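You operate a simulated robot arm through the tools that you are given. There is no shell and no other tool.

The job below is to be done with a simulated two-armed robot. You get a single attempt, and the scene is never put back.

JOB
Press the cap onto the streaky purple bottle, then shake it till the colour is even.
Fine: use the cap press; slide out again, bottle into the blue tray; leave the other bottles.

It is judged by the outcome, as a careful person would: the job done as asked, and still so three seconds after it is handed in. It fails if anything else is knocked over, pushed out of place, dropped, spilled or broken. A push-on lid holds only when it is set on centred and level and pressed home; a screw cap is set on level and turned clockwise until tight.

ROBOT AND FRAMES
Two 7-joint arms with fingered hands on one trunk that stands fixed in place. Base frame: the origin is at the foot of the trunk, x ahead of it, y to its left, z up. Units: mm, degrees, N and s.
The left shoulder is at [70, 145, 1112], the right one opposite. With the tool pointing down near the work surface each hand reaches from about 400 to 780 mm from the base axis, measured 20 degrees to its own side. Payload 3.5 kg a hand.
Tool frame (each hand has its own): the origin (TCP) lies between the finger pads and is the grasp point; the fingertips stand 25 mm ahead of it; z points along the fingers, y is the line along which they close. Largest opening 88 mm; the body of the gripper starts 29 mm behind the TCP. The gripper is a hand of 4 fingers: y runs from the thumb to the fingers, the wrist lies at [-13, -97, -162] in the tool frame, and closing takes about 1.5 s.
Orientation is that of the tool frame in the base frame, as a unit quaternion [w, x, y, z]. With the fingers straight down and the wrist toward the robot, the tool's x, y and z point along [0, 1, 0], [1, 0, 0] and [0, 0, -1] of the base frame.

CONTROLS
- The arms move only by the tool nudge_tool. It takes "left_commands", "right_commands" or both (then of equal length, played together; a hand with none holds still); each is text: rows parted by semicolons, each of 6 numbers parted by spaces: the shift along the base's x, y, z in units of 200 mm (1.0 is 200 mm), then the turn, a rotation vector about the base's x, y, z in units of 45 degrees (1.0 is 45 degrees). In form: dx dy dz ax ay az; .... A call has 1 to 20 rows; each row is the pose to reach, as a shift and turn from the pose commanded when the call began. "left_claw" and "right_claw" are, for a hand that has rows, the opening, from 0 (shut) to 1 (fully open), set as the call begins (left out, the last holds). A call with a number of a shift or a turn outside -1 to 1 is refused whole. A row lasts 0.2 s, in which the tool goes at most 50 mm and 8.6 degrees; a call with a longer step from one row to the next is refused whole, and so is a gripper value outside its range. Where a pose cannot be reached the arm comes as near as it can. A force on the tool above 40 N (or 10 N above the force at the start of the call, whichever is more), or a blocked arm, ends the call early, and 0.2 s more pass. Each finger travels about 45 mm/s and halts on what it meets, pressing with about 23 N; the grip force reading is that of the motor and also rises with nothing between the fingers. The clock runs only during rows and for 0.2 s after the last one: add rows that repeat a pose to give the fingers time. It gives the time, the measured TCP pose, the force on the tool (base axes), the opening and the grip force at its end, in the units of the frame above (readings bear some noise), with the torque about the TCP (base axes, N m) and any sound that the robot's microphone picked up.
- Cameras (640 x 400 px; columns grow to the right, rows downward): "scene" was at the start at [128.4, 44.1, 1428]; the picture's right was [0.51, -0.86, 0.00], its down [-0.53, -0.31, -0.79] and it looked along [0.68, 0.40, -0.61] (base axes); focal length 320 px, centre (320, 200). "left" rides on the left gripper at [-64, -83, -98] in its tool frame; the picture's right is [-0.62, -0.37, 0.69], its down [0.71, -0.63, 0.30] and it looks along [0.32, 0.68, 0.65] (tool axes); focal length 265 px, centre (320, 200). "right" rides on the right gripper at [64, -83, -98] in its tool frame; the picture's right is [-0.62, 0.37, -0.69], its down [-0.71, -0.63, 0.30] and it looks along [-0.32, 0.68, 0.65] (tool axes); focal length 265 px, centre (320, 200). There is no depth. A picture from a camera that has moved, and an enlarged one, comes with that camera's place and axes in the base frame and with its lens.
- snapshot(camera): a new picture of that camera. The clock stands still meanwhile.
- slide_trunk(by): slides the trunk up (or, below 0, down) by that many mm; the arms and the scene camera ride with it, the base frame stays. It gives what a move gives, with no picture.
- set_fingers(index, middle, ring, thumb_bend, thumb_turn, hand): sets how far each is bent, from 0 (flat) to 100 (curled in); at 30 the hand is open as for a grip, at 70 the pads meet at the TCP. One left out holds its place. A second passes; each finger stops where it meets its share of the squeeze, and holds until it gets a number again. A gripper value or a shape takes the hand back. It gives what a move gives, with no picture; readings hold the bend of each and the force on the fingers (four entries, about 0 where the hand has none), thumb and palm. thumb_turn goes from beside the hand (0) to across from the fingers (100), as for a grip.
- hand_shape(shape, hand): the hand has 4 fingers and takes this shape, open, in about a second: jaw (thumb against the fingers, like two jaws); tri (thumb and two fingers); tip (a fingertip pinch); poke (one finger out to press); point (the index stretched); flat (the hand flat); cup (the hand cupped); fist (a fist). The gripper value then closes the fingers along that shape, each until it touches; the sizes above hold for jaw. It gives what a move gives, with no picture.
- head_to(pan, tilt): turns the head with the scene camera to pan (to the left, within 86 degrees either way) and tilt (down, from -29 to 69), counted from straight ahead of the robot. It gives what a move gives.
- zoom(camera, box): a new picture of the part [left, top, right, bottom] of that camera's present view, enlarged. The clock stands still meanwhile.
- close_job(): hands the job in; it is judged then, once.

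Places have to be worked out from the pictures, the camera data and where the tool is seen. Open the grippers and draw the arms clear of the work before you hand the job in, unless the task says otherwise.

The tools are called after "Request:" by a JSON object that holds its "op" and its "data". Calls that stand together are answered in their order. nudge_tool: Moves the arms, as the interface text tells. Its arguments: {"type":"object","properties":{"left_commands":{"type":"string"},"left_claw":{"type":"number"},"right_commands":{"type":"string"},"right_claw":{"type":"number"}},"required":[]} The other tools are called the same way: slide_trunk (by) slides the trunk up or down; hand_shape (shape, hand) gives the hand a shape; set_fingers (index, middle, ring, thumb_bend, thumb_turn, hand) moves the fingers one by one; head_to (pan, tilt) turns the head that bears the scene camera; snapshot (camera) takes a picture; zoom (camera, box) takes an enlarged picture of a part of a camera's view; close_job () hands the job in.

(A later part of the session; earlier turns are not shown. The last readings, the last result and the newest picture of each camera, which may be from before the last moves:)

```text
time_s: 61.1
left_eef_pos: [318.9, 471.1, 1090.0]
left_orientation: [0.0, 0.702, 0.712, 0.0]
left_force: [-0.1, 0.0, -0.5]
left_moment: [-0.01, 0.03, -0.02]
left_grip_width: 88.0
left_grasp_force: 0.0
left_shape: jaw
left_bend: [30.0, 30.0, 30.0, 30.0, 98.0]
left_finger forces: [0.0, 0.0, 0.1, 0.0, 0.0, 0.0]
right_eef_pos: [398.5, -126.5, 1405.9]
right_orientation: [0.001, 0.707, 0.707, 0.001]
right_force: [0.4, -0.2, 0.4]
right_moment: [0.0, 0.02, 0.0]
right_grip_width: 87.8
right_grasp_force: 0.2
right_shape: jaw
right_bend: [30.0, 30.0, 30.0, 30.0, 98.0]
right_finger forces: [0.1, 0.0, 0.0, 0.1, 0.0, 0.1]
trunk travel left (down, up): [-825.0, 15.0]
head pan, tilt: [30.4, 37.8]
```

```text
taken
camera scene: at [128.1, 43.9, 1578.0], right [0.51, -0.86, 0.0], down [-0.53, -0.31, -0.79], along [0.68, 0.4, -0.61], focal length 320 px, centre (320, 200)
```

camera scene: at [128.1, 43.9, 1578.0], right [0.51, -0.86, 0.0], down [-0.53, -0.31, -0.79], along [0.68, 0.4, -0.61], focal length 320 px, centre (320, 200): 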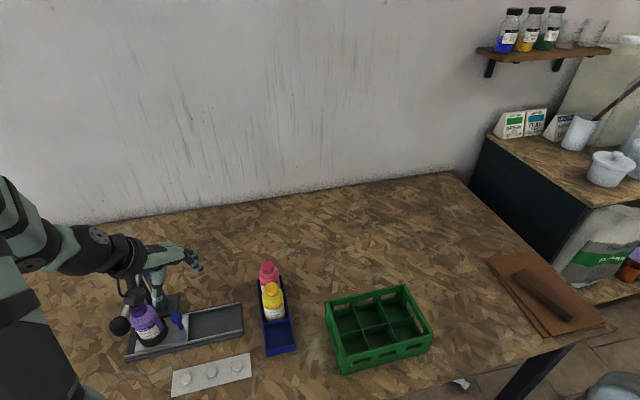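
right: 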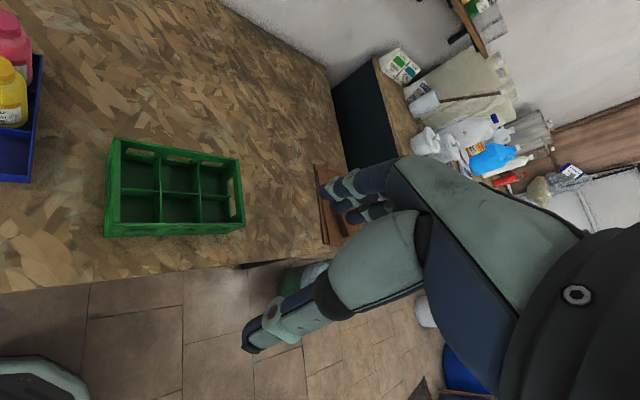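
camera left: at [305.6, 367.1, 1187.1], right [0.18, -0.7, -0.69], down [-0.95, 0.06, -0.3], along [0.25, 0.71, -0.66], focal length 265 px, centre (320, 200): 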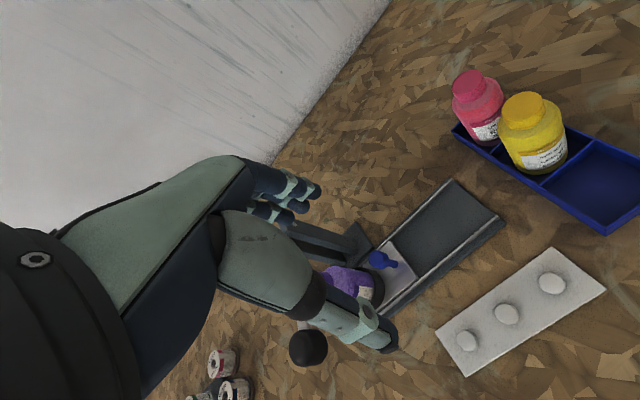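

No trouble; continuing the turn by another 44°.

Request:
{"op": "nudge_tool", "data": {"left_commands": "0 0 0 0 0 -0.18; 0 0 0 0 0 -0.36; 0 0 0 0 0 -0.54; 0 0 0 0 0 -0.72; 0 0 0 0 0 -0.9; 0 0 0 0 0 -0.98; 0 0 0 0 0 -0.98"}}

Request:
{"op": "snapshot", "data": {"camera": "scene"}}

Request:
{"op": "snapshot", "data": {"camera": "left"}}

```text
time_s: 62.8
left_eef_pos: [319.5, 470.9, 1088.9]
left_orientation: [0.0, 0.918, 0.397, 0.0]
left_force: [-0.1, -0.1, 0.4]
left_moment: [0.02, 0.03, -0.02]
left_grip_width: 87.7
left_grasp_force: 0.1
left_shape: jaw
left_bend: [30.0, 30.0, 30.0, 30.0, 98.0]
left_finger forces: [0.0, 0.0, 0.0, 0.0, 0.0, 0.0]
right_eef_pos: [397.8, -127.4, 1405.6]
right_orientation: [0.0, 0.708, 0.707, 0.0]
right_force: [-0.4, 0.8, -0.1]
right_moment: [0.01, -0.03, -0.02]
right_grip_width: 88.1
right_grasp_force: 0.3
right_shape: jaw
right_bend: [30.0, 30.0, 30.0, 30.0, 98.0]
right_finger forces: [0.0, 0.1, 0.0, 0.0, 0.0, 0.1]
trunk travel left (down, up): [-825.0, 15.0]
head pan, tilt: [30.4, 37.8]
```

```text
taken
camera scene: at [128.1, 43.9, 1578.0], right [0.51, -0.86, 0.0], down [-0.53, -0.31, -0.79], along [0.68, 0.4, -0.61], focal length 320 px, centre (320, 200)
```

scene: 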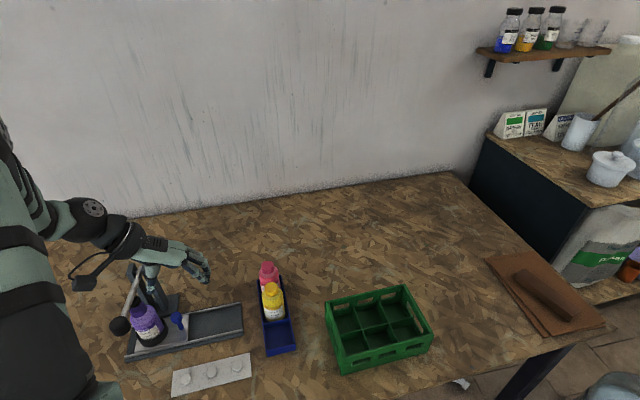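

```text
taken
camera left: at [214.3, 481.1, 1188.7], right [-0.69, -0.2, -0.69], down [0.03, 0.95, -0.3], along [0.72, -0.23, -0.65], focal length 265 px, centre (320, 200)
```

left: 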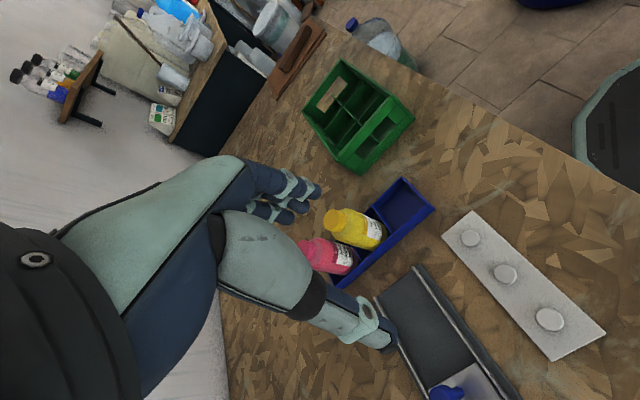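

Yaw −43° is reachable. Moving over the handle at a safe height.

Request:
{"op": "nudge_tool", "data": {"left_commands": "-0.12 0.139 -0.02 0 0 0; -0.24 0.278 -0.04 0 0 0; -0.36 0.416 -0.06 0 0 0; -0.475 0.555 -0.075 0 0 0; -0.475 0.555 -0.075 0 0 0"}}

Request:
{"op": "snapshot", "data": {"camera": "left"}}

Request:
{"op": "snapshot", "data": {"camera": "scene"}}

```text
time_s: 64.0
left_eef_pos: [225.5, 582.4, 1076.2]
left_orientation: [0.0, 0.918, 0.398, 0.0]
left_force: [-0.4, 0.7, 0.5]
left_moment: [-0.02, 0.01, 0.01]
left_grip_width: 87.5
left_grasp_force: 0.1
left_shape: jaw
left_bend: [30.0, 30.0, 30.0, 30.0, 98.0]
left_finger forces: [0.0, 0.0, 0.0, 0.0, 0.0, 0.0]
right_eef_pos: [397.8, -127.9, 1406.1]
right_orientation: [0.0, 0.707, 0.707, 0.0]
right_force: [0.0, 0.3, 0.7]
right_moment: [-0.01, 0.03, 0.0]
right_grip_width: 87.7
right_grasp_force: 0.0
right_shape: jaw
right_bend: [30.0, 30.0, 30.0, 30.0, 98.0]
right_finger forces: [0.1, 0.0, 0.0, 0.0, 0.0, 0.1]
trunk travel left (down, up): [-825.0, 15.0]
head pan, tilt: [30.4, 37.8]
```

```text
taken
camera left: at [119.3, 592.9, 1174.7], right [-0.69, -0.2, -0.69], down [0.03, 0.95, -0.3], along [0.72, -0.23, -0.65], focal length 265 px, centre (320, 200)
```

left: 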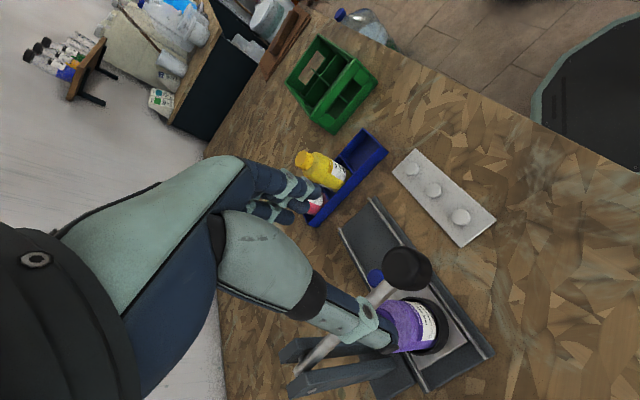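

```text
taken
camera scene: at [128.5, 43.9, 1578.0], right [0.51, -0.86, 0.0], down [-0.53, -0.31, -0.79], along [0.68, 0.4, -0.61], focal length 320 px, centre (320, 200)
```

scene: 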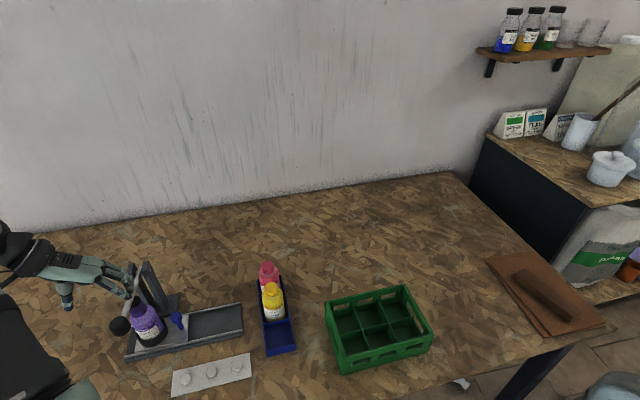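

The handle is centred under the open jaws. Descending around it to TCP z≈972.

Request:
{"op": "nudge_tool", "data": {"left_commands": "0 0 -0.13 0 0 0; 0 0 -0.26 0 0 0; 0 0 -0.39 0 0 0; 0 0 -0.515 0 0 0; 0 0 -0.515 0 0 0"}}

Request:
{"op": "snapshot", "data": {"camera": "left"}}

Request:
{"op": "zoom", "data": {"camera": "scene", "box": [60, 255, 180, 355]}}

```text
time_s: 65.2
left_eef_pos: [225.2, 582.5, 971.6]
left_orientation: [0.0, 0.917, 0.398, 0.0]
left_force: [0.0, 0.2, 0.2]
left_moment: [-0.01, -0.02, 0.01]
left_grip_width: 87.7
left_grasp_force: 0.1
left_shape: jaw
left_bend: [30.0, 30.0, 30.0, 30.0, 98.0]
left_finger forces: [0.0, 0.0, 0.0, 0.0, 0.0, 0.1]
right_eef_pos: [397.5, -127.3, 1405.1]
right_orientation: [0.0, 0.708, 0.707, 0.0]
right_force: [-0.3, 0.3, 0.3]
right_moment: [0.0, 0.01, 0.01]
right_grip_width: 88.1
right_grasp_force: 0.0
right_shape: jaw
right_bend: [30.0, 30.0, 30.0, 30.0, 98.0]
right_finger forces: [0.0, 0.1, 0.0, 0.0, 0.0, 0.0]
trunk travel left (down, up): [-825.0, 15.0]
head pan, tilt: [30.4, 37.8]
```

```text
taken
camera left: at [119.7, 593.6, 1070.2], right [-0.69, -0.2, -0.69], down [0.03, 0.95, -0.3], along [0.72, -0.23, -0.65], focal length 265 px, centre (320, 200)
```

left: 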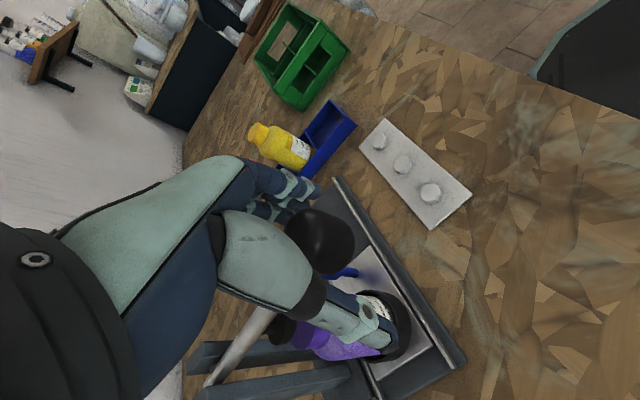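

```text
4.00 times, centred on (120, 305) of scene
camera zoom: at [128.3, 44.1, 1578.0], right [0.51, -0.86, 0.0], down [-0.53, -0.31, -0.79], along [0.68, 0.4, -0.61], focal length 1280 px, centre (1120, -220)
```

zoom: 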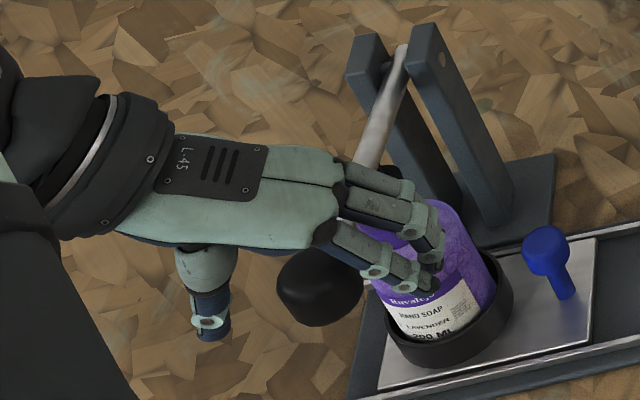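

The handle sits right between thumb and fingers. Closing on it.

Request:
{"op": "nudge_tool", "data": {"left_commands": "0 0 0 0 0 0; 0 0 0 0 0 0; 0 0 0 0 0 0; 0 0 0 0 0 0; 0 0 0 0 0 0; 0 0 0 0 0 0; 0 0 0 0 0 0; 0 0 0 0 0 0", "left_claw": 0.0}}

Request:
{"op": "zoom", "data": {"camera": "scene", "box": [60, 255, 180, 355]}}

```text
time_s: 67.0
left_eef_pos: [226.0, 583.8, 970.5]
left_orientation: [0.0, 0.918, 0.397, -0.001]
left_force: [-2.4, -1.8, -12.5]
left_moment: [-0.08, 0.05, -0.16]
left_grip_width: 19.4
left_grasp_force: 23.2
left_shape: jaw
left_bend: [74.0, 58.0, 61.0, 76.0, 100.0]
left_finger forces: [12.0, 5.2, 2.7, 0.0, 20.4, 0.1]
right_eef_pos: [396.6, -125.3, 1405.1]
right_orientation: [0.001, 0.707, 0.707, -0.001]
right_force: [-0.4, 0.0, -1.1]
right_moment: [0.0, 0.02, 0.0]
right_grip_width: 87.7
right_grasp_force: 0.0
right_shape: jaw
right_bend: [30.0, 30.0, 30.0, 30.0, 98.0]
right_finger forces: [0.1, 0.0, 0.1, 0.0, 0.1, 0.0]
trunk travel left (down, up): [-825.0, 15.0]
head pan, tilt: [30.4, 37.8]
```

```text
4.00 times, centred on (120, 305) of scene
camera zoom: at [128.6, 45.9, 1577.8], right [0.51, -0.86, 0.0], down [-0.53, -0.31, -0.79], along [0.68, 0.4, -0.61], focal length 1280 px, centre (1120, -220)
```

zoom: 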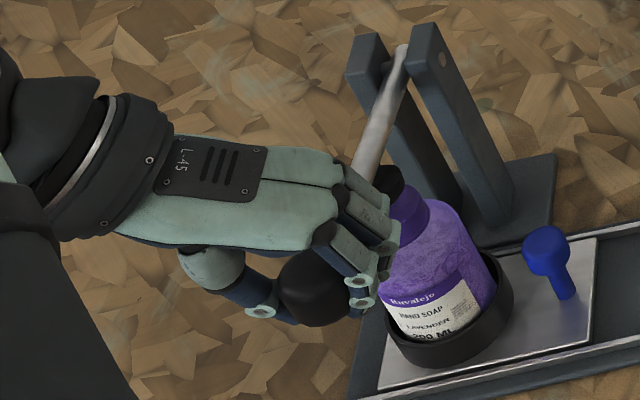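

The fingers cage the handle, tips hooked beneath it. Pulling down in a first 12 mm step.

Request:
{"op": "nudge_tool", "data": {"left_commands": "0 0 -0.02 0 0 0; -0.002 -0.002 -0.04 0 0 0; -0.003 -0.003 -0.06 0 0 0; -0.003 -0.003 -0.06 0 0 0"}}

Request:
{"op": "zoom", "data": {"camera": "scene", "box": [90, 265, 186, 345]}}

```text
time_s: 68.0
left_eef_pos: [222.5, 582.8, 959.8]
left_orientation: [0.001, 0.918, 0.397, 0.0]
left_force: [-5.1, 4.1, 2.2]
left_moment: [0.04, 0.03, 0.02]
left_grip_width: 19.1
left_grasp_force: 23.0
left_shape: jaw
left_bend: [75.0, 74.0, 72.0, 79.0, 100.0]
left_finger forces: [9.7, 1.7, 0.0, 0.0, 15.7, 0.0]
right_eef_pos: [395.4, -126.2, 1405.2]
right_orientation: [0.001, 0.707, 0.707, 0.0]
right_force: [-1.2, 0.5, -0.6]
right_moment: [0.06, -0.03, -0.01]
right_grip_width: 87.7
right_grasp_force: 0.1
right_shape: jaw
right_bend: [30.0, 30.0, 30.0, 30.0, 98.0]
right_finger forces: [0.1, 0.0, 0.0, 0.1, 0.0, 0.0]
trunk travel left (down, up): [-825.0, 15.0]
head pan, tilt: [30.4, 37.8]
```

```text
5.00 times, centred on (138, 305) of scene
camera zoom: at [126.6, 45.3, 1578.1], right [0.51, -0.86, 0.0], down [-0.53, -0.31, -0.79], along [0.68, 0.4, -0.61], focal length 1600 px, centre (1230, -325)
```

zoom: 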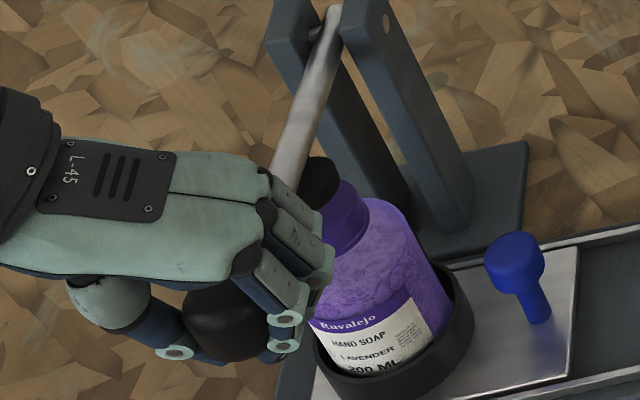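

The fingers slid round the handle and the palm should be about touching its top now. Continuing down 10 mm.

Request:
{"op": "nudge_tool", "data": {"left_commands": "0 0 -0.02 0 0 0; -0.001 -0.001 -0.04 0 0 0; -0.002 -0.002 -0.05 0 0 0; -0.002 -0.002 -0.05 0 0 0"}}

Request:
{"op": "zoom", "data": {"camera": "scene", "box": [90, 265, 186, 345]}}

```text
time_s: 69.0
left_eef_pos: [222.1, 581.6, 949.4]
left_orientation: [0.0, 0.918, 0.397, 0.0]
left_force: [-5.7, 5.9, 1.2]
left_moment: [0.08, 0.06, 0.02]
left_grip_width: 19.0
left_grasp_force: 22.6
left_shape: jaw
left_bend: [75.0, 74.0, 72.0, 79.0, 100.0]
left_finger forces: [9.1, 1.6, 0.0, 0.0, 16.1, 0.0]
right_eef_pos: [396.1, -125.4, 1405.7]
right_orientation: [0.002, 0.707, 0.707, 0.0]
right_force: [0.2, 0.0, -0.8]
right_moment: [0.03, -0.01, 0.02]
right_grip_width: 87.9
right_grasp_force: 0.0
right_shape: jaw
right_bend: [30.0, 30.0, 30.0, 30.0, 98.0]
right_finger forces: [0.0, 0.0, 0.0, 0.1, 0.0, 0.1]
trunk travel left (down, up): [-825.0, 15.0]
head pan, tilt: [30.4, 37.8]
```

```text
5.00 times, centred on (138, 305) of scene
camera zoom: at [126.6, 45.6, 1578.1], right [0.51, -0.86, 0.0], down [-0.53, -0.31, -0.79], along [0.68, 0.4, -0.61], focal length 1600 px, centre (1230, -325)
```

zoom: 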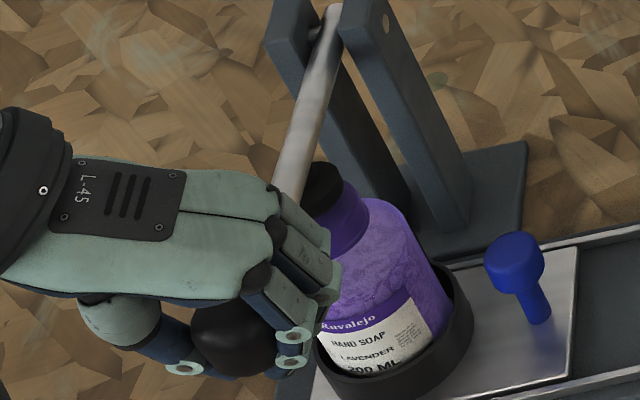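

The lever is coming down and the plunger is nearing the cap. Another 8 mm.

Request:
{"op": "nudge_tool", "data": {"left_commands": "0 0 -0.02 0 0 0; 0 0 -0.04 0 0 0; 0 0 -0.04 0 0 0"}}

Request:
{"op": "zoom", "data": {"camera": "scene", "box": [90, 265, 186, 345]}}

```text
time_s: 69.8
left_eef_pos: [221.4, 580.9, 941.3]
left_orientation: [0.001, 0.918, 0.397, -0.001]
left_force: [-6.2, 4.7, 1.9]
left_moment: [0.06, -0.01, 0.03]
left_grip_width: 19.3
left_grasp_force: 22.6
left_shape: jaw
left_bend: [75.0, 74.0, 72.0, 79.0, 100.0]
left_finger forces: [9.5, 1.0, 0.1, 0.0, 15.7, 0.0]
right_eef_pos: [395.6, -126.3, 1405.0]
right_orientation: [0.001, 0.707, 0.707, 0.0]
right_force: [0.3, 0.4, -0.2]
right_moment: [0.0, 0.01, -0.01]
right_grip_width: 87.9
right_grasp_force: 0.0
right_shape: jaw
right_bend: [30.0, 30.0, 30.0, 30.0, 98.0]
right_finger forces: [0.0, 0.0, 0.0, 0.1, 0.0, 0.0]
trunk travel left (down, up): [-825.0, 15.0]
head pan, tilt: [30.4, 37.8]
```

```text
5.00 times, centred on (138, 305) of scene
camera zoom: at [126.5, 45.2, 1578.1], right [0.51, -0.86, 0.0], down [-0.53, -0.31, -0.79], along [0.68, 0.4, -0.61], focal length 1600 px, centre (1230, -325)
```

zoom: 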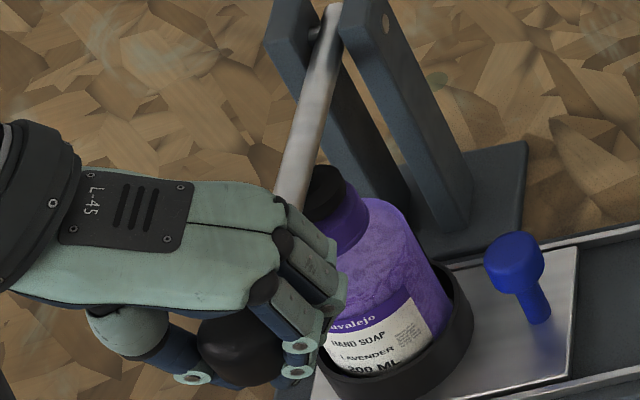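

Still light force; plunger close to the cap. Continuing 6 mm at a time.

Request:
{"op": "nudge_tool", "data": {"left_commands": "0 0 -0.015 0 0 0; 0 0 -0.03 0 0 0; 0 0 -0.03 0 0 0"}}

Request:
{"op": "nudge_tool", "data": {"left_commands": "0 0 -0.015 0 0 0; 0 0 -0.03 0 0 0; 0 0 -0.03 0 0 0"}}

Request:
{"op": "zoom", "data": {"camera": "scene", "box": [90, 265, 186, 345]}}

```text
time_s: 70.5
left_eef_pos: [222.3, 580.7, 936.3]
left_orientation: [0.001, 0.918, 0.397, 0.0]
left_force: [-5.7, 4.8, 1.6]
left_moment: [0.04, 0.0, -0.01]
left_grip_width: 19.1
left_grasp_force: 22.9
left_shape: jaw
left_bend: [75.0, 74.0, 72.0, 79.0, 100.0]
left_finger forces: [10.0, 0.8, 0.0, 0.1, 15.6, 0.0]
right_eef_pos: [394.9, -126.5, 1406.3]
right_orientation: [0.001, 0.707, 0.707, 0.0]
right_force: [-0.1, 0.7, -0.5]
right_moment: [0.0, -0.01, 0.03]
right_grip_width: 87.7
right_grasp_force: 0.1
right_shape: jaw
right_bend: [30.0, 30.0, 30.0, 30.0, 98.0]
right_finger forces: [0.0, 0.1, 0.0, 0.0, 0.0, 0.0]
trunk travel left (down, up): [-825.0, 15.0]
head pan, tilt: [30.4, 37.8]
```

```text
time_s: 71.3
left_eef_pos: [220.8, 581.3, 929.6]
left_orientation: [0.0, 0.918, 0.397, 0.0]
left_force: [-7.3, 4.0, 4.4]
left_moment: [0.02, 0.0, -0.02]
left_grip_width: 18.6
left_grasp_force: 22.8
left_shape: jaw
left_bend: [75.0, 74.0, 72.0, 81.0, 100.0]
left_finger forces: [8.5, 0.0, 0.0, 0.1, 15.3, 0.1]
right_eef_pos: [395.3, -125.6, 1405.9]
right_orientation: [0.0, 0.707, 0.707, 0.001]
right_force: [-0.6, 0.1, -0.4]
right_moment: [-0.01, -0.01, 0.01]
right_grip_width: 87.8
right_grasp_force: 0.0
right_shape: jaw
right_bend: [30.0, 30.0, 30.0, 30.0, 98.0]
right_finger forces: [0.0, 0.0, 0.0, 0.0, 0.0, 0.0]
trunk travel left (down, up): [-825.0, 15.0]
head pan, tilt: [30.4, 37.8]
```

```text
5.00 times, centred on (138, 305) of scene
camera zoom: at [126.0, 44.7, 1578.2], right [0.51, -0.86, 0.0], down [-0.53, -0.31, -0.79], along [0.68, 0.4, -0.61], focal length 1600 px, centre (1230, -325)
```

zoom: 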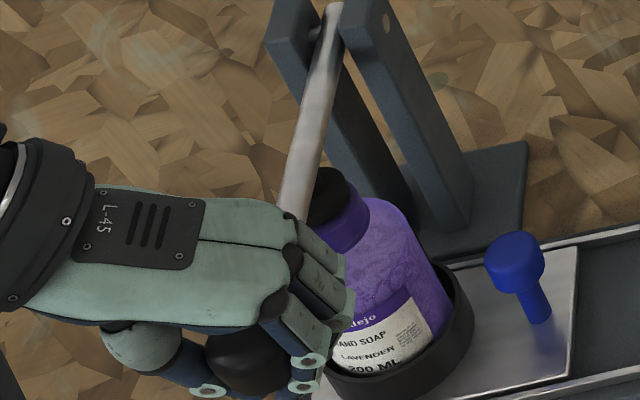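

Vertical force has begun to rise (4.4 N), so the plunger is on the cap. Pressing further in small steps.

Request:
{"op": "nudge_tool", "data": {"left_commands": "0 0 -0.015 0 0 0; 0 0 -0.03 0 0 0; 0 0 -0.03 0 0 0"}}

Request:
{"op": "nudge_tool", "data": {"left_commands": "0 0 -0.015 0 0 0; 0 0 -0.03 0 0 0; 0 0 -0.03 0 0 0"}}

Request:
{"op": "zoom", "data": {"camera": "scene", "box": [90, 265, 186, 345]}}

```text
time_s: 72.2
left_eef_pos: [221.6, 581.9, 923.7]
left_orientation: [0.0, 0.918, 0.397, 0.001]
left_force: [-9.7, 5.0, 2.6]
left_moment: [-0.06, -0.06, 0.0]
left_grip_width: 16.2
left_grasp_force: 23.1
left_shape: jaw
left_bend: [75.0, 74.0, 72.0, 83.0, 100.0]
left_finger forces: [1.7, 0.1, 0.1, 0.0, 9.4, 0.0]
right_eef_pos: [395.8, -126.2, 1405.1]
right_orientation: [0.001, 0.708, 0.707, 0.001]
right_force: [-0.2, -0.5, -0.3]
right_moment: [-0.01, 0.0, 0.01]
right_grip_width: 88.1
right_grasp_force: 0.0
right_shape: jaw
right_bend: [30.0, 30.0, 30.0, 30.0, 98.0]
right_finger forces: [0.0, 0.0, 0.0, 0.0, 0.1, 0.0]
trunk travel left (down, up): [-825.0, 15.0]
head pan, tilt: [30.4, 37.8]
```

```text
time_s: 73.0
left_eef_pos: [225.5, 580.9, 917.8]
left_orientation: [0.001, 0.918, 0.396, 0.001]
left_force: [-0.3, 0.0, 1.4]
left_moment: [0.0, 0.03, 0.03]
left_grip_width: 14.4
left_grasp_force: 23.8
left_shape: jaw
left_bend: [75.0, 74.0, 72.0, 83.0, 100.0]
left_finger forces: [0.0, 0.0, 0.1, 0.0, 0.7, 2.3]
right_eef_pos: [396.1, -127.7, 1404.5]
right_orientation: [0.0, 0.707, 0.707, 0.0]
right_force: [-0.1, 0.0, -0.9]
right_moment: [0.03, 0.02, -0.01]
right_grip_width: 87.9
right_grasp_force: 0.0
right_shape: jaw
right_bend: [30.0, 30.0, 30.0, 30.0, 98.0]
right_finger forces: [0.1, 0.1, 0.0, 0.0, 0.0, 0.0]
trunk travel left (down, up): [-825.0, 15.0]
head pan, tilt: [30.4, 37.8]
```

```text
5.00 times, centred on (138, 305) of scene
camera zoom: at [128.0, 43.8, 1578.1], right [0.5, -0.86, 0.0], down [-0.53, -0.31, -0.79], along [0.68, 0.4, -0.61], focal length 1600 px, centre (1230, -325)
```

zoom: 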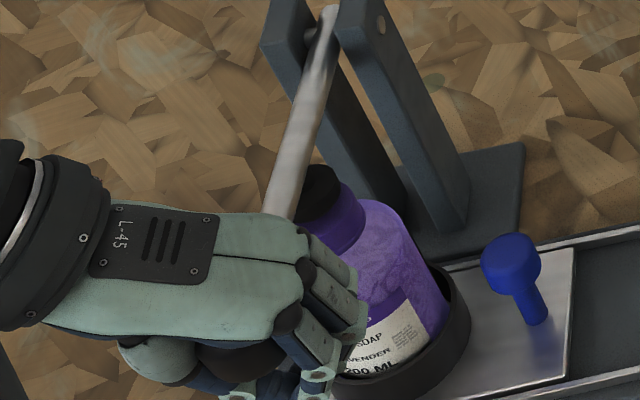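

The palm now bears on the handle (2.3 N). Pressing down further with the palm in small steps and watching the force.

Request:
{"op": "nudge_tool", "data": {"left_commands": "0 0 -0.01 0 0 0; 0 0 -0.02 0 0 0; 0 0 -0.02 0 0 0"}}

Request:
{"op": "nudge_tool", "data": {"left_commands": "0 0 -0.01 0 0 0; 0 0 -0.02 0 0 0; 0 0 -0.02 0 0 0"}}

Request:
{"op": "zoom", "data": {"camera": "scene", "box": [90, 265, 186, 345]}}

```text
time_s: 73.8
left_eef_pos: [224.2, 580.7, 915.3]
left_orientation: [0.0, 0.918, 0.397, 0.0]
left_force: [0.4, -1.7, 1.4]
left_moment: [0.07, -0.04, -0.01]
left_grip_width: 14.6
left_grasp_force: 22.8
left_shape: jaw
left_bend: [75.0, 74.0, 72.0, 83.0, 100.0]
left_finger forces: [0.1, 0.1, 0.1, 0.0, 0.4, 2.4]
right_eef_pos: [397.9, -129.1, 1405.2]
right_orientation: [0.0, 0.707, 0.707, 0.0]
right_force: [0.2, 0.0, 0.8]
right_moment: [-0.03, -0.02, 0.01]
right_grip_width: 88.2
right_grasp_force: 0.0
right_shape: jaw
right_bend: [30.0, 30.0, 30.0, 30.0, 98.0]
right_finger forces: [0.1, 0.1, 0.0, 0.1, 0.0, 0.1]
trunk travel left (down, up): [-825.0, 15.0]
head pan, tilt: [30.4, 37.8]
```

```text
time_s: 74.5
left_eef_pos: [224.4, 580.8, 910.0]
left_orientation: [0.0, 0.918, 0.397, 0.0]
left_force: [0.5, -2.3, 2.5]
left_moment: [0.11, -0.04, 0.04]
left_grip_width: 14.4
left_grasp_force: 22.5
left_shape: jaw
left_bend: [75.0, 74.0, 72.0, 83.0, 100.0]
left_finger forces: [0.0, 0.1, 0.1, 0.0, 0.1, 2.7]
right_eef_pos: [397.8, -127.7, 1405.2]
right_orientation: [-0.001, 0.708, 0.707, 0.0]
right_force: [-0.1, 0.7, -0.1]
right_moment: [0.02, 0.04, -0.01]
right_grip_width: 87.9
right_grasp_force: 0.1
right_shape: jaw
right_bend: [30.0, 30.0, 30.0, 30.0, 98.0]
right_finger forces: [0.0, 0.0, 0.0, 0.1, 0.0, 0.1]
trunk travel left (down, up): [-825.0, 15.0]
head pan, tilt: [30.4, 37.8]
```

```text
5.00 times, centred on (138, 305) of scene
camera zoom: at [128.3, 43.0, 1578.0], right [0.51, -0.86, 0.0], down [-0.53, -0.31, -0.79], along [0.68, 0.4, -0.61], focal length 1600 px, centre (1230, -325)
```

zoom: 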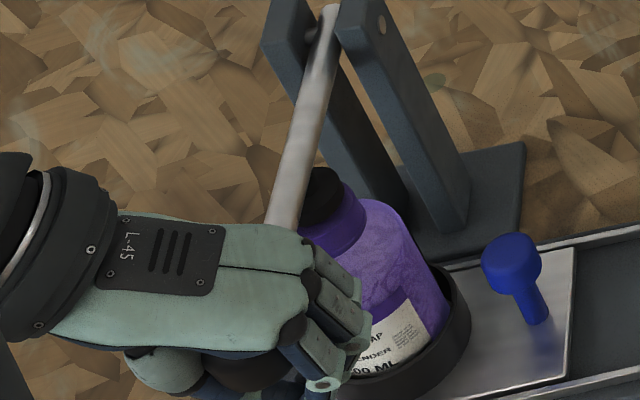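

The palm is driving the lever with only ~2.5 N so far. Continuing.

Request:
{"op": "nudge_tool", "data": {"left_commands": "0 0 -0.01 0 0 0; 0 0 -0.02 0 0 0; 0 0 -0.02 0 0 0"}}

Request:
{"op": "nudge_tool", "data": {"left_commands": "0 0 -0.01 0 0 0; 0 0 -0.02 0 0 0; 0 0 -0.02 0 0 0"}}

Request:
{"op": "zoom", "data": {"camera": "scene", "box": [118, 280, 166, 320]}}

```text
time_s: 75.3
left_eef_pos: [222.6, 580.5, 906.8]
left_orientation: [0.0, 0.918, 0.398, 0.0]
left_force: [0.7, -1.6, 2.4]
left_moment: [0.09, 0.01, -0.05]
left_grip_width: 14.8
left_grasp_force: 22.7
left_shape: jaw
left_bend: [75.0, 74.0, 72.0, 83.0, 100.0]
left_finger forces: [0.0, 0.0, 0.0, 0.0, 0.1, 2.7]
right_eef_pos: [397.5, -127.2, 1405.3]
right_orientation: [0.0, 0.707, 0.707, 0.0]
right_force: [-0.8, 0.1, 0.3]
right_moment: [-0.01, 0.02, 0.01]
right_grip_width: 87.5
right_grasp_force: 0.1
right_shape: jaw
right_bend: [30.0, 30.0, 30.0, 30.0, 98.0]
right_finger forces: [0.0, 0.1, 0.0, 0.0, 0.1, 0.0]
trunk travel left (down, up): [-825.0, 15.0]
head pan, tilt: [30.4, 37.8]
```

```text
time_s: 76.2
left_eef_pos: [223.5, 580.0, 904.2]
left_orientation: [-0.001, 0.918, 0.396, 0.002]
left_force: [0.6, -1.2, 12.7]
left_moment: [-0.04, 0.01, -0.02]
left_grip_width: 14.5
left_grasp_force: 23.0
left_shape: jaw
left_bend: [75.0, 74.0, 72.0, 83.0, 100.0]
left_finger forces: [0.0, 0.1, 0.0, 0.1, 1.8, 11.1]
right_eef_pos: [396.8, -128.9, 1405.1]
right_orientation: [-0.001, 0.707, 0.707, 0.001]
right_force: [0.7, 0.1, 0.9]
right_moment: [0.01, -0.03, 0.05]
right_grip_width: 87.6
right_grasp_force: 0.0
right_shape: jaw
right_bend: [30.0, 30.0, 30.0, 30.0, 98.0]
right_finger forces: [0.0, 0.0, 0.2, 0.0, 0.0, 0.0]
trunk travel left (down, up): [-825.0, 15.0]
head pan, tilt: [30.4, 37.8]
heard: snap
```

```text
10.00 times, centred on (142, 300) of scene
camera zoom: at [127.7, 41.6, 1578.3], right [0.51, -0.86, 0.0], down [-0.53, -0.31, -0.79], along [0.68, 0.4, -0.61], focal length 3200 px, centre (2100, -800)
```

zoom: 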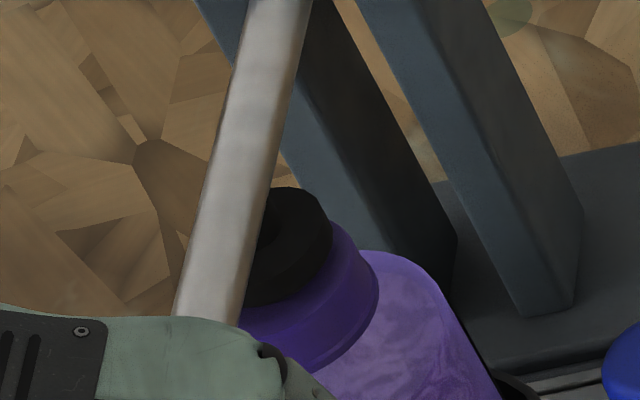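

A snap was heard with the force at 12.7 N. One more slight press (1.5 mm) to confirm it's bottomed out.

Request:
{"op": "nudge_tool", "data": {"left_commands": "0 0 -0.0075 0 0 0; 0 0 -0.0075 0 0 0"}}

```text
time_s: 76.8
left_eef_pos: [224.5, 579.0, 902.8]
left_orientation: [-0.001, 0.918, 0.397, 0.001]
left_force: [3.8, 1.5, 23.2]
left_moment: [-0.16, 0.04, 0.02]
left_grip_width: 14.5
left_grasp_force: 23.3
left_shape: jaw
left_bend: [75.0, 74.0, 72.0, 83.0, 100.0]
left_finger forces: [0.1, 0.0, 0.1, 0.0, 2.9, 19.3]
right_eef_pos: [396.0, -129.6, 1405.9]
right_orientation: [0.0, 0.707, 0.707, 0.001]
right_force: [1.1, 0.1, 1.0]
right_moment: [0.03, -0.02, 0.0]
right_grip_width: 88.0
right_grasp_force: 0.1
right_shape: jaw
right_bend: [30.0, 30.0, 30.0, 30.0, 98.0]
right_finger forces: [0.0, 0.0, 0.1, 0.1, 0.1, 0.0]
trunk travel left (down, up): [-825.0, 15.0]
head pan, tilt: [30.4, 37.8]
```

It's bottomed firmly (23 N). Now raising the lever back up with the fingers still hooked under the handle.

Request:
{"op": "nudge_tool", "data": {"left_commands": "0 0 0.04 0 0 0; 0 0 0.08 0 0 0; 0 0 0.12 0 0 0; 0 0 0.16 0 0 0; 0 0 0.2 0 0 0; 0 0 0.25 0 0 0; 0 0 0.25 0 0 0"}}

Request:
{"op": "zoom", "data": {"camera": "scene", "box": [90, 265, 186, 345]}}

```text
time_s: 78.3
left_eef_pos: [221.9, 582.7, 948.9]
left_orientation: [-0.001, 0.918, 0.398, -0.001]
left_force: [-4.5, 1.0, -9.6]
left_moment: [-0.08, -0.1, 0.02]
left_grip_width: 14.7
left_grasp_force: 22.4
left_shape: jaw
left_bend: [75.0, 74.0, 72.0, 83.0, 100.0]
left_finger forces: [0.4, 0.1, 0.1, 0.0, 7.6, 0.1]
right_eef_pos: [397.1, -125.0, 1404.5]
right_orientation: [0.0, 0.707, 0.707, -0.001]
right_force: [-0.1, -0.1, -0.1]
right_moment: [-0.02, 0.02, -0.01]
right_grip_width: 87.7
right_grasp_force: 0.0
right_shape: jaw
right_bend: [30.0, 30.0, 30.0, 30.0, 98.0]
right_finger forces: [0.0, 0.0, 0.0, 0.0, 0.1, 0.0]
trunk travel left (down, up): [-825.0, 15.0]
head pan, tilt: [30.4, 37.8]
```

```text
5.00 times, centred on (138, 305) of scene
camera zoom: at [127.6, 45.8, 1577.9], right [0.51, -0.86, 0.0], down [-0.53, -0.31, -0.79], along [0.68, 0.4, -0.61], focal length 1600 px, centre (1230, -325)
```

zoom: 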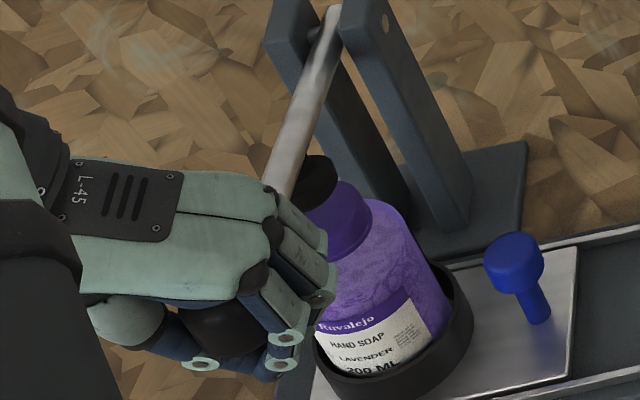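

The lever is rising with the hand (about 10 N load). Raising further toward its original height.

Request:
{"op": "nudge_tool", "data": {"left_commands": "0 0 0.02 0 0 0; 0 0 0.04 0 0 0; 0 0 0.06 0 0 0; 0 0 0.06 0 0 0"}}

Request:
{"op": "zoom", "data": {"camera": "scene", "box": [90, 265, 186, 345]}}

```text
time_s: 79.2
left_eef_pos: [219.7, 584.0, 957.7]
left_orientation: [-0.002, 0.916, 0.402, -0.009]
left_force: [-2.2, 1.2, -26.7]
left_moment: [0.15, 0.08, 0.01]
left_grip_width: 16.1
left_grasp_force: 23.5
left_shape: jaw
left_bend: [75.0, 74.0, 72.0, 81.0, 100.0]
left_finger forces: [10.9, 0.6, 0.1, 0.0, 16.7, 0.0]
right_eef_pos: [399.0, -124.3, 1405.1]
right_orientation: [0.0, 0.707, 0.707, -0.002]
right_force: [-0.4, 0.4, 0.1]
right_moment: [0.04, -0.01, 0.0]
right_grip_width: 88.0
right_grasp_force: 0.0
right_shape: jaw
right_bend: [30.0, 30.0, 30.0, 30.0, 98.0]
right_finger forces: [0.1, 0.1, 0.0, 0.0, 0.0, 0.0]
trunk travel left (down, up): [-825.0, 15.0]
head pan, tilt: [30.4, 37.8]
stopped in row 4 (left hand): the force on the tool passed its limit at 41 N (the readings are from after the stop); the commanded pose is now the measured one
```

```text
5.00 times, centred on (138, 305) of scene
camera zoom: at [130.6, 48.2, 1577.6], right [0.5, -0.86, 0.0], down [-0.53, -0.31, -0.79], along [0.68, 0.4, -0.62], focal length 1600 px, centre (1230, -325)
```

zoom: 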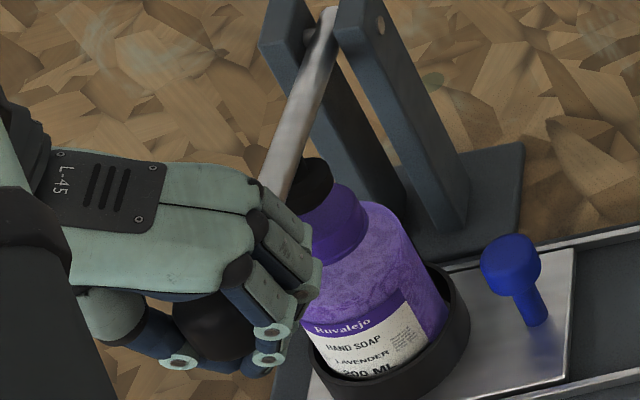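

The lever has reached its upper stop. Relieving by 3 mm, then opening the hand to see whether the lever stays up.

Request:
{"op": "nudge_tool", "data": {"left_commands": "0 0 -0.015 0 0 0; 0 0 -0.015 0 0 0"}}

Request:
{"op": "nudge_tool", "data": {"left_commands": "0 0 0 0 0 0; 0 0 0 0 0 0; 0 0 0 0 0 0", "left_claw": 0.5}}

Request:
{"op": "zoom", "data": {"camera": "scene", "box": [90, 265, 186, 345]}}

```text
time_s: 79.8
left_eef_pos: [219.4, 583.7, 955.6]
left_orientation: [-0.001, 0.917, 0.399, -0.005]
left_force: [-3.9, 0.6, -16.5]
left_moment: [0.07, 0.04, 0.04]
left_grip_width: 16.2
left_grasp_force: 22.1
left_shape: jaw
left_bend: [75.0, 74.0, 72.0, 81.0, 100.0]
left_finger forces: [8.9, 0.1, 0.1, 0.1, 12.3, 0.0]
right_eef_pos: [397.1, -123.3, 1405.8]
right_orientation: [0.002, 0.707, 0.707, -0.001]
right_force: [-0.1, 0.7, 0.4]
right_moment: [0.02, 0.04, 0.01]
right_grip_width: 87.7
right_grasp_force: 0.1
right_shape: jaw
right_bend: [30.0, 30.0, 30.0, 30.0, 98.0]
right_finger forces: [0.0, 0.0, 0.1, 0.1, 0.0, 0.1]
trunk travel left (down, up): [-825.0, 15.0]
head pan, tilt: [30.4, 37.8]
```

```text
time_s: 80.6
left_eef_pos: [221.4, 580.8, 958.0]
left_orientation: [0.0, 0.917, 0.398, -0.003]
left_force: [-0.5, 0.0, -0.1]
left_moment: [0.01, -0.02, 0.01]
left_grip_width: 43.5
left_grasp_force: 0.1
left_shape: jaw
left_bend: [74.0, 45.0, 41.0, 70.0, 100.0]
left_finger forces: [0.0, 0.0, 0.0, 0.0, 0.1, 0.0]
right_eef_pos: [397.5, -125.4, 1404.7]
right_orientation: [0.0, 0.708, 0.707, 0.0]
right_force: [-0.5, -0.3, -0.7]
right_moment: [0.0, -0.04, 0.01]
right_grip_width: 87.9
right_grasp_force: 0.1
right_shape: jaw
right_bend: [30.0, 30.0, 30.0, 30.0, 98.0]
right_finger forces: [0.0, 0.0, 0.0, 0.0, 0.1, 0.1]
trunk travel left (down, up): [-825.0, 15.0]
head pan, tilt: [30.4, 37.8]
```

```text
5.00 times, centred on (138, 305) of scene
camera zoom: at [128.2, 45.5, 1578.0], right [0.51, -0.86, 0.0], down [-0.53, -0.31, -0.79], along [0.68, 0.4, -0.61], focal length 1600 px, centre (1230, -325)
```

zoom: 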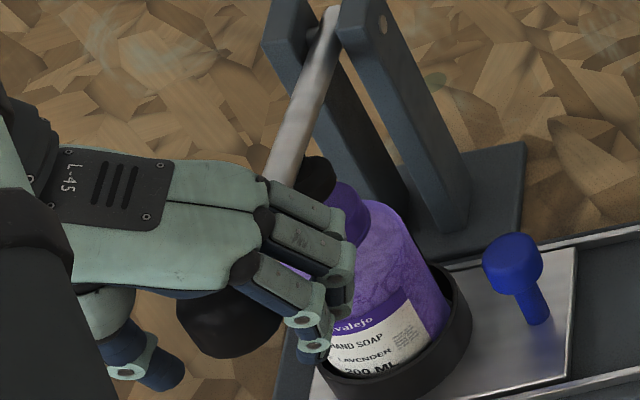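

The lever stays up by itself. Opening fully and lifting the hand straight up off the handle.

Request:
{"op": "nudge_tool", "data": {"left_commands": "0 0 0 0 0 0; 0 0 0 0 0 0; 0 0 0 0 0 0; 0 0 0 0 0 0; 0 0 0 0 0 0; 0 0 0.1 0 0 0; 0 0 0.25 0 0 0; 0 0 0.4 0 0 0; 0 0 0.55 0 0 0; 0 0 0.7 0 0 0; 0 0 0.7 0 0 0", "left_claw": 1.0}}

Request:
{"op": "zoom", "data": {"camera": "scene", "box": [90, 265, 218, 365]}}

Request:
{"op": "snapshot", "data": {"camera": "left"}}

```text
time_s: 83.0
left_eef_pos: [220.9, 579.9, 1096.9]
left_orientation: [-0.001, 0.916, 0.4, -0.004]
left_force: [0.2, 0.2, 0.6]
left_moment: [-0.01, 0.0, -0.02]
left_grip_width: 87.7
left_grasp_force: 0.0
left_shape: jaw
left_bend: [30.0, 30.0, 30.0, 30.0, 98.0]
left_finger forces: [0.1, 0.0, 0.0, 0.0, 0.0, 0.1]
right_eef_pos: [398.5, -126.1, 1405.0]
right_orientation: [-0.001, 0.707, 0.707, 0.0]
right_force: [0.0, -0.5, -0.3]
right_moment: [0.01, 0.02, 0.0]
right_grip_width: 87.7
right_grasp_force: 0.0
right_shape: jaw
right_bend: [30.0, 30.0, 30.0, 30.0, 98.0]
right_finger forces: [0.0, 0.0, 0.0, 0.0, 0.0, 0.0]
trunk travel left (down, up): [-825.0, 15.0]
head pan, tilt: [30.4, 37.8]
```

```text
4.00 times, centred on (154, 315) of scene
camera zoom: at [128.4, 44.4, 1578.0], right [0.51, -0.86, 0.0], down [-0.53, -0.31, -0.79], along [0.68, 0.4, -0.61], focal length 1280 px, centre (984, -260)
```

zoom: 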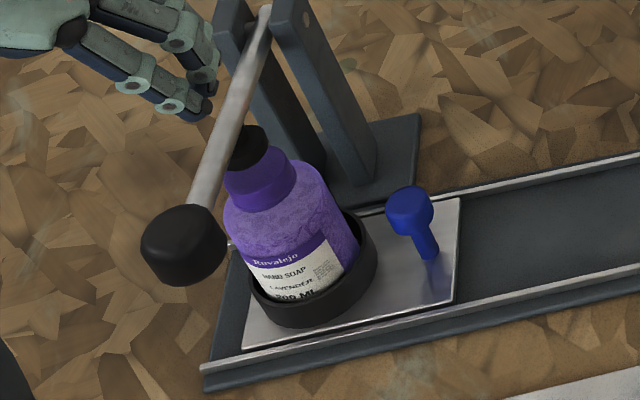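

```text
taken
camera left: at [116.4, 590.5, 1196.0], right [-0.7, -0.2, -0.69], down [0.02, 0.95, -0.31], along [0.72, -0.23, -0.66], focal length 265 px, centre (320, 200)
```

left: 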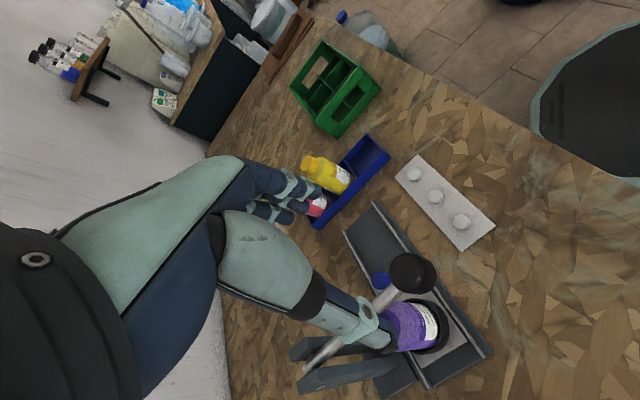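

The cap is pressed on and the lever is parked up. Returning along the same path to the tilted pose for pulling the knob out again: first back and half the turn.

Request:
{"op": "nudge_tool", "data": {"left_commands": "0.08 -0.09 0 0.001 0 0.163; 0.165 -0.18 -0.01 0.001 -0.001 0.327; 0.25 -0.27 -0.015 0.002 -0.002 0.49; 0.33 -0.365 -0.02 0.003 -0.002 0.653; 0.415 -0.46 -0.03 0.004 -0.003 0.817; 0.495 -0.55 -0.035 0.004 -0.003 0.98; 0.495 -0.55 -0.035 0.004 -0.003 0.98"}}

Request:
{"op": "nudge_tool", "data": {"left_commands": "0 0 0 0.001 0 0.163; 0 0 0 0.002 -0.001 0.327; 0 0 0 0.002 -0.002 0.49; 0 0 0 0.003 -0.003 0.653; 0 0 0 0.004 -0.003 0.817; 0 0 0 0.005 -0.004 0.971; 0 0 0 0.005 -0.004 0.971"}}

Request:
{"op": "zoom", "data": {"camera": "scene", "box": [90, 265, 218, 365]}}

```text
time_s: 84.6
left_eef_pos: [319.6, 470.2, 1089.4]
left_orientation: [-0.001, 0.7, 0.714, -0.003]
left_force: [-0.2, -0.4, -1.3]
left_moment: [0.01, -0.01, -0.03]
left_grip_width: 87.6
left_grasp_force: 0.1
left_shape: jaw
left_bend: [30.0, 30.0, 30.0, 30.0, 98.0]
left_finger forces: [0.1, 0.0, 0.0, 0.0, 0.1, 0.0]
right_eef_pos: [397.3, -126.5, 1405.2]
right_orientation: [0.001, 0.707, 0.707, 0.0]
right_force: [0.2, 0.4, -0.1]
right_moment: [0.0, 0.0, 0.01]
right_grip_width: 87.6
right_grasp_force: 0.1
right_shape: jaw
right_bend: [30.0, 30.0, 30.0, 30.0, 98.0]
right_finger forces: [0.1, 0.1, 0.0, 0.0, 0.1, 0.0]
trunk travel left (down, up): [-825.0, 15.0]
head pan, tilt: [30.4, 37.8]
```

```text
time_s: 86.2
left_eef_pos: [319.9, 471.0, 1090.1]
left_orientation: [0.0, 0.384, 0.923, -0.001]
left_force: [-0.4, -0.6, 0.4]
left_moment: [0.03, -0.01, -0.01]
left_grip_width: 87.5
left_grasp_force: 0.1
left_shape: jaw
left_bend: [30.0, 30.0, 30.0, 30.0, 98.0]
left_finger forces: [0.0, 0.1, 0.0, 0.0, 0.0, 0.0]
right_eef_pos: [397.1, -126.5, 1404.3]
right_orientation: [0.0, 0.707, 0.707, 0.0]
right_force: [-0.2, 0.2, 0.9]
right_moment: [0.04, -0.01, -0.05]
right_grip_width: 87.8
right_grasp_force: 0.2
right_shape: jaw
right_bend: [30.0, 30.0, 30.0, 30.0, 98.0]
right_finger forces: [0.1, 0.1, 0.0, 0.1, 0.1, 0.1]
trunk travel left (down, up): [-825.0, 15.0]
head pan, tilt: [30.4, 37.8]
```

```text
4.00 times, centred on (154, 315) of scene
camera zoom: at [128.2, 44.4, 1578.0], right [0.51, -0.86, 0.0], down [-0.53, -0.31, -0.79], along [0.68, 0.4, -0.61], focal length 1280 px, centre (984, -260)
```

zoom: 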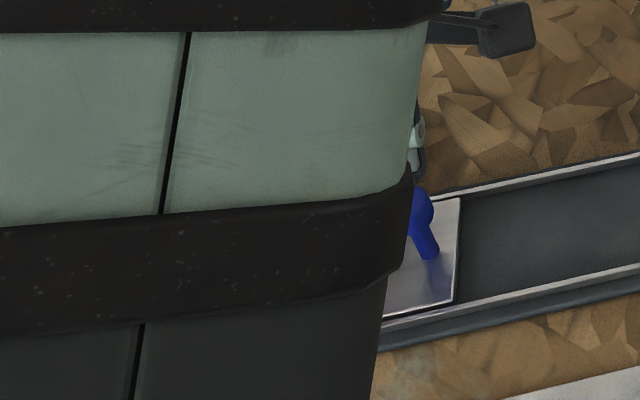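

Back at the clear point with the right yaw. Re-tilting 40° and moving to the pre-grasp point for the knob.

Request:
{"op": "nudge_tool", "data": {"left_commands": "0.072 0.042 -0.106 0.105 0.105 0; 0.144 0.084 -0.211 0.21 0.21 0; 0.216 0.126 -0.317 0.314 0.314 0; 0.289 0.168 -0.423 0.419 0.419 0; 0.361 0.21 -0.528 0.524 0.524 0; 0.433 0.252 -0.634 0.6285 0.6285 0; 0.433 0.252 -0.634 0.6285 0.6285 0"}}

Request:
{"op": "snapshot", "data": {"camera": "left"}}

```text
time_s: 87.8
left_eef_pos: [406.8, 521.0, 964.1]
left_orientation: [-0.317, 0.36, 0.868, 0.13]
left_force: [0.1, -0.2, -0.2]
left_moment: [0.03, -0.03, 0.01]
left_grip_width: 87.8
left_grasp_force: 0.0
left_shape: jaw
left_bend: [30.0, 30.0, 30.0, 30.0, 98.0]
left_finger forces: [0.0, 0.1, 0.1, 0.0, 0.0, 0.1]
right_eef_pos: [396.6, -127.0, 1404.9]
right_orientation: [0.0, 0.707, 0.707, 0.0]
right_force: [0.4, 1.0, 0.3]
right_moment: [-0.01, 0.0, -0.03]
right_grip_width: 87.7
right_grasp_force: 0.2
right_shape: jaw
right_bend: [30.0, 30.0, 30.0, 30.0, 98.0]
right_finger forces: [0.1, 0.1, 0.1, 0.1, 0.0, 0.0]
trunk travel left (down, up): [-825.0, 15.0]
head pan, tilt: [30.4, 37.8]
```

```text
taken
camera left: at [425.7, 382.4, 997.9], right [-0.24, -0.28, -0.93], down [-0.97, 0.08, 0.23], along [0.01, 0.96, -0.29], focal length 265 px, centre (320, 200)
```

left: 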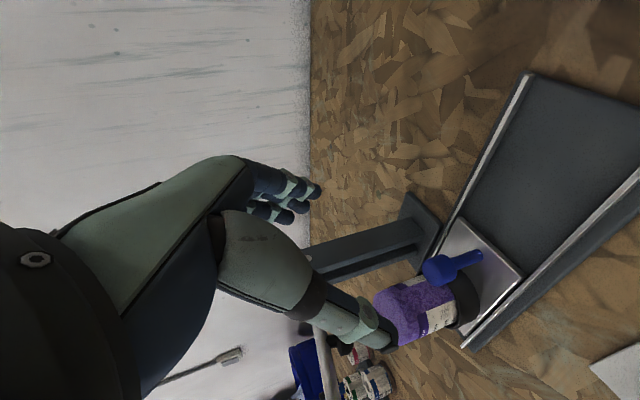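

Same view as before, so I retrace the approach to the knob with the jaws at 0.8.

Request:
{"op": "nudge_tool", "data": {"left_commands": "-0.05 0.05 -0.1 0 0 0; -0.11 0.11 -0.215 0 0 0; -0.18 0.18 -0.33 0 0 0; -0.249 0.249 -0.447 0 0 0; -0.295 0.295 -0.523 0 0 0; -0.34 0.34 -0.6 0 0 0; -0.34 0.34 -0.6 0 0 0", "left_claw": 0.8}}

Request:
{"op": "zoom", "data": {"camera": "left", "box": [200, 160, 440, 380]}}

```text
time_s: 89.4
left_eef_pos: [337.9, 589.5, 842.7]
left_orientation: [-0.316, 0.362, 0.867, 0.131]
left_force: [-0.2, 0.0, 0.2]
left_moment: [-0.04, 0.0, 0.02]
left_grip_width: 70.3
left_grasp_force: 0.0
left_shape: jaw
left_bend: [27.0, 34.0, 31.0, 49.0, 99.0]
left_finger forces: [0.0, 0.0, 0.0, 0.1, 0.1, 0.1]
right_eef_pos: [396.5, -128.1, 1404.4]
right_orientation: [0.0, 0.707, 0.707, 0.0]
right_force: [-0.6, 0.1, 0.1]
right_moment: [0.02, 0.02, 0.02]
right_grip_width: 87.9
right_grasp_force: 0.0
right_shape: jaw
right_bend: [30.0, 30.0, 30.0, 30.0, 98.0]
right_finger forces: [0.0, 0.0, 0.1, 0.0, 0.0, 0.0]
trunk travel left (down, up): [-825.0, 15.0]
head pan, tilt: [30.4, 37.8]
```

```text
1.82 times, centred on (320, 270) of left
camera zoom: at [358.6, 451.0, 877.5], right [-0.24, -0.28, -0.93], down [-0.97, 0.08, 0.23], along [0.01, 0.96, -0.29], focal length 483 px, centre (320, 73)
```

zoom: 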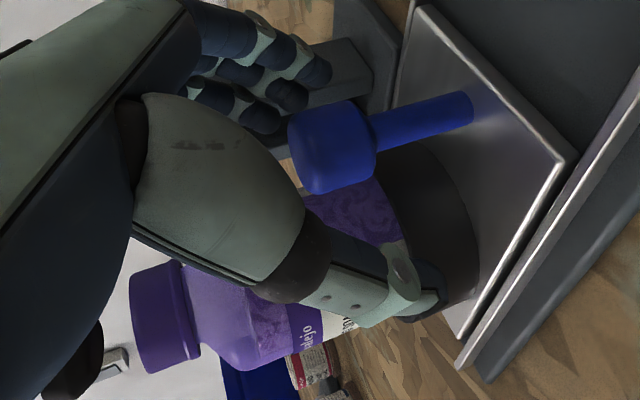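

Knob is again between the fingers. Closing the grip.

Request:
{"op": "nudge_tool", "data": {"left_commands": "0 0 0 0 0 0; 0 0 0 0 0 0; 0 0 0 0 0 0; 0 0 0 0 0 0; 0 0 0 0 0 0; 0 0 0 0 0 0; 0 0 0 0 0 0; 0 0 0 0 0 0", "left_claw": 0.0}}

```text
time_s: 91.2
left_eef_pos: [337.2, 589.1, 843.5]
left_orientation: [-0.316, 0.361, 0.868, 0.129]
left_force: [-6.3, -1.6, -4.1]
left_moment: [-0.03, 0.02, 0.03]
left_grip_width: 13.3
left_grasp_force: 23.2
left_shape: jaw
left_bend: [74.0, 72.0, 65.0, 74.0, 100.0]
left_finger forces: [10.9, 3.8, 0.1, 0.0, 17.4, 0.0]
right_eef_pos: [396.6, -126.4, 1405.7]
right_orientation: [0.0, 0.707, 0.707, 0.0]
right_force: [-0.1, 0.1, -1.0]
right_moment: [0.01, 0.02, 0.01]
right_grip_width: 87.9
right_grasp_force: 0.1
right_shape: jaw
right_bend: [30.0, 30.0, 30.0, 30.0, 98.0]
right_finger forces: [0.1, 0.1, 0.0, 0.1, 0.1, 0.1]
trunk travel left (down, up): [-825.0, 15.0]
head pan, tilt: [30.4, 37.8]
```

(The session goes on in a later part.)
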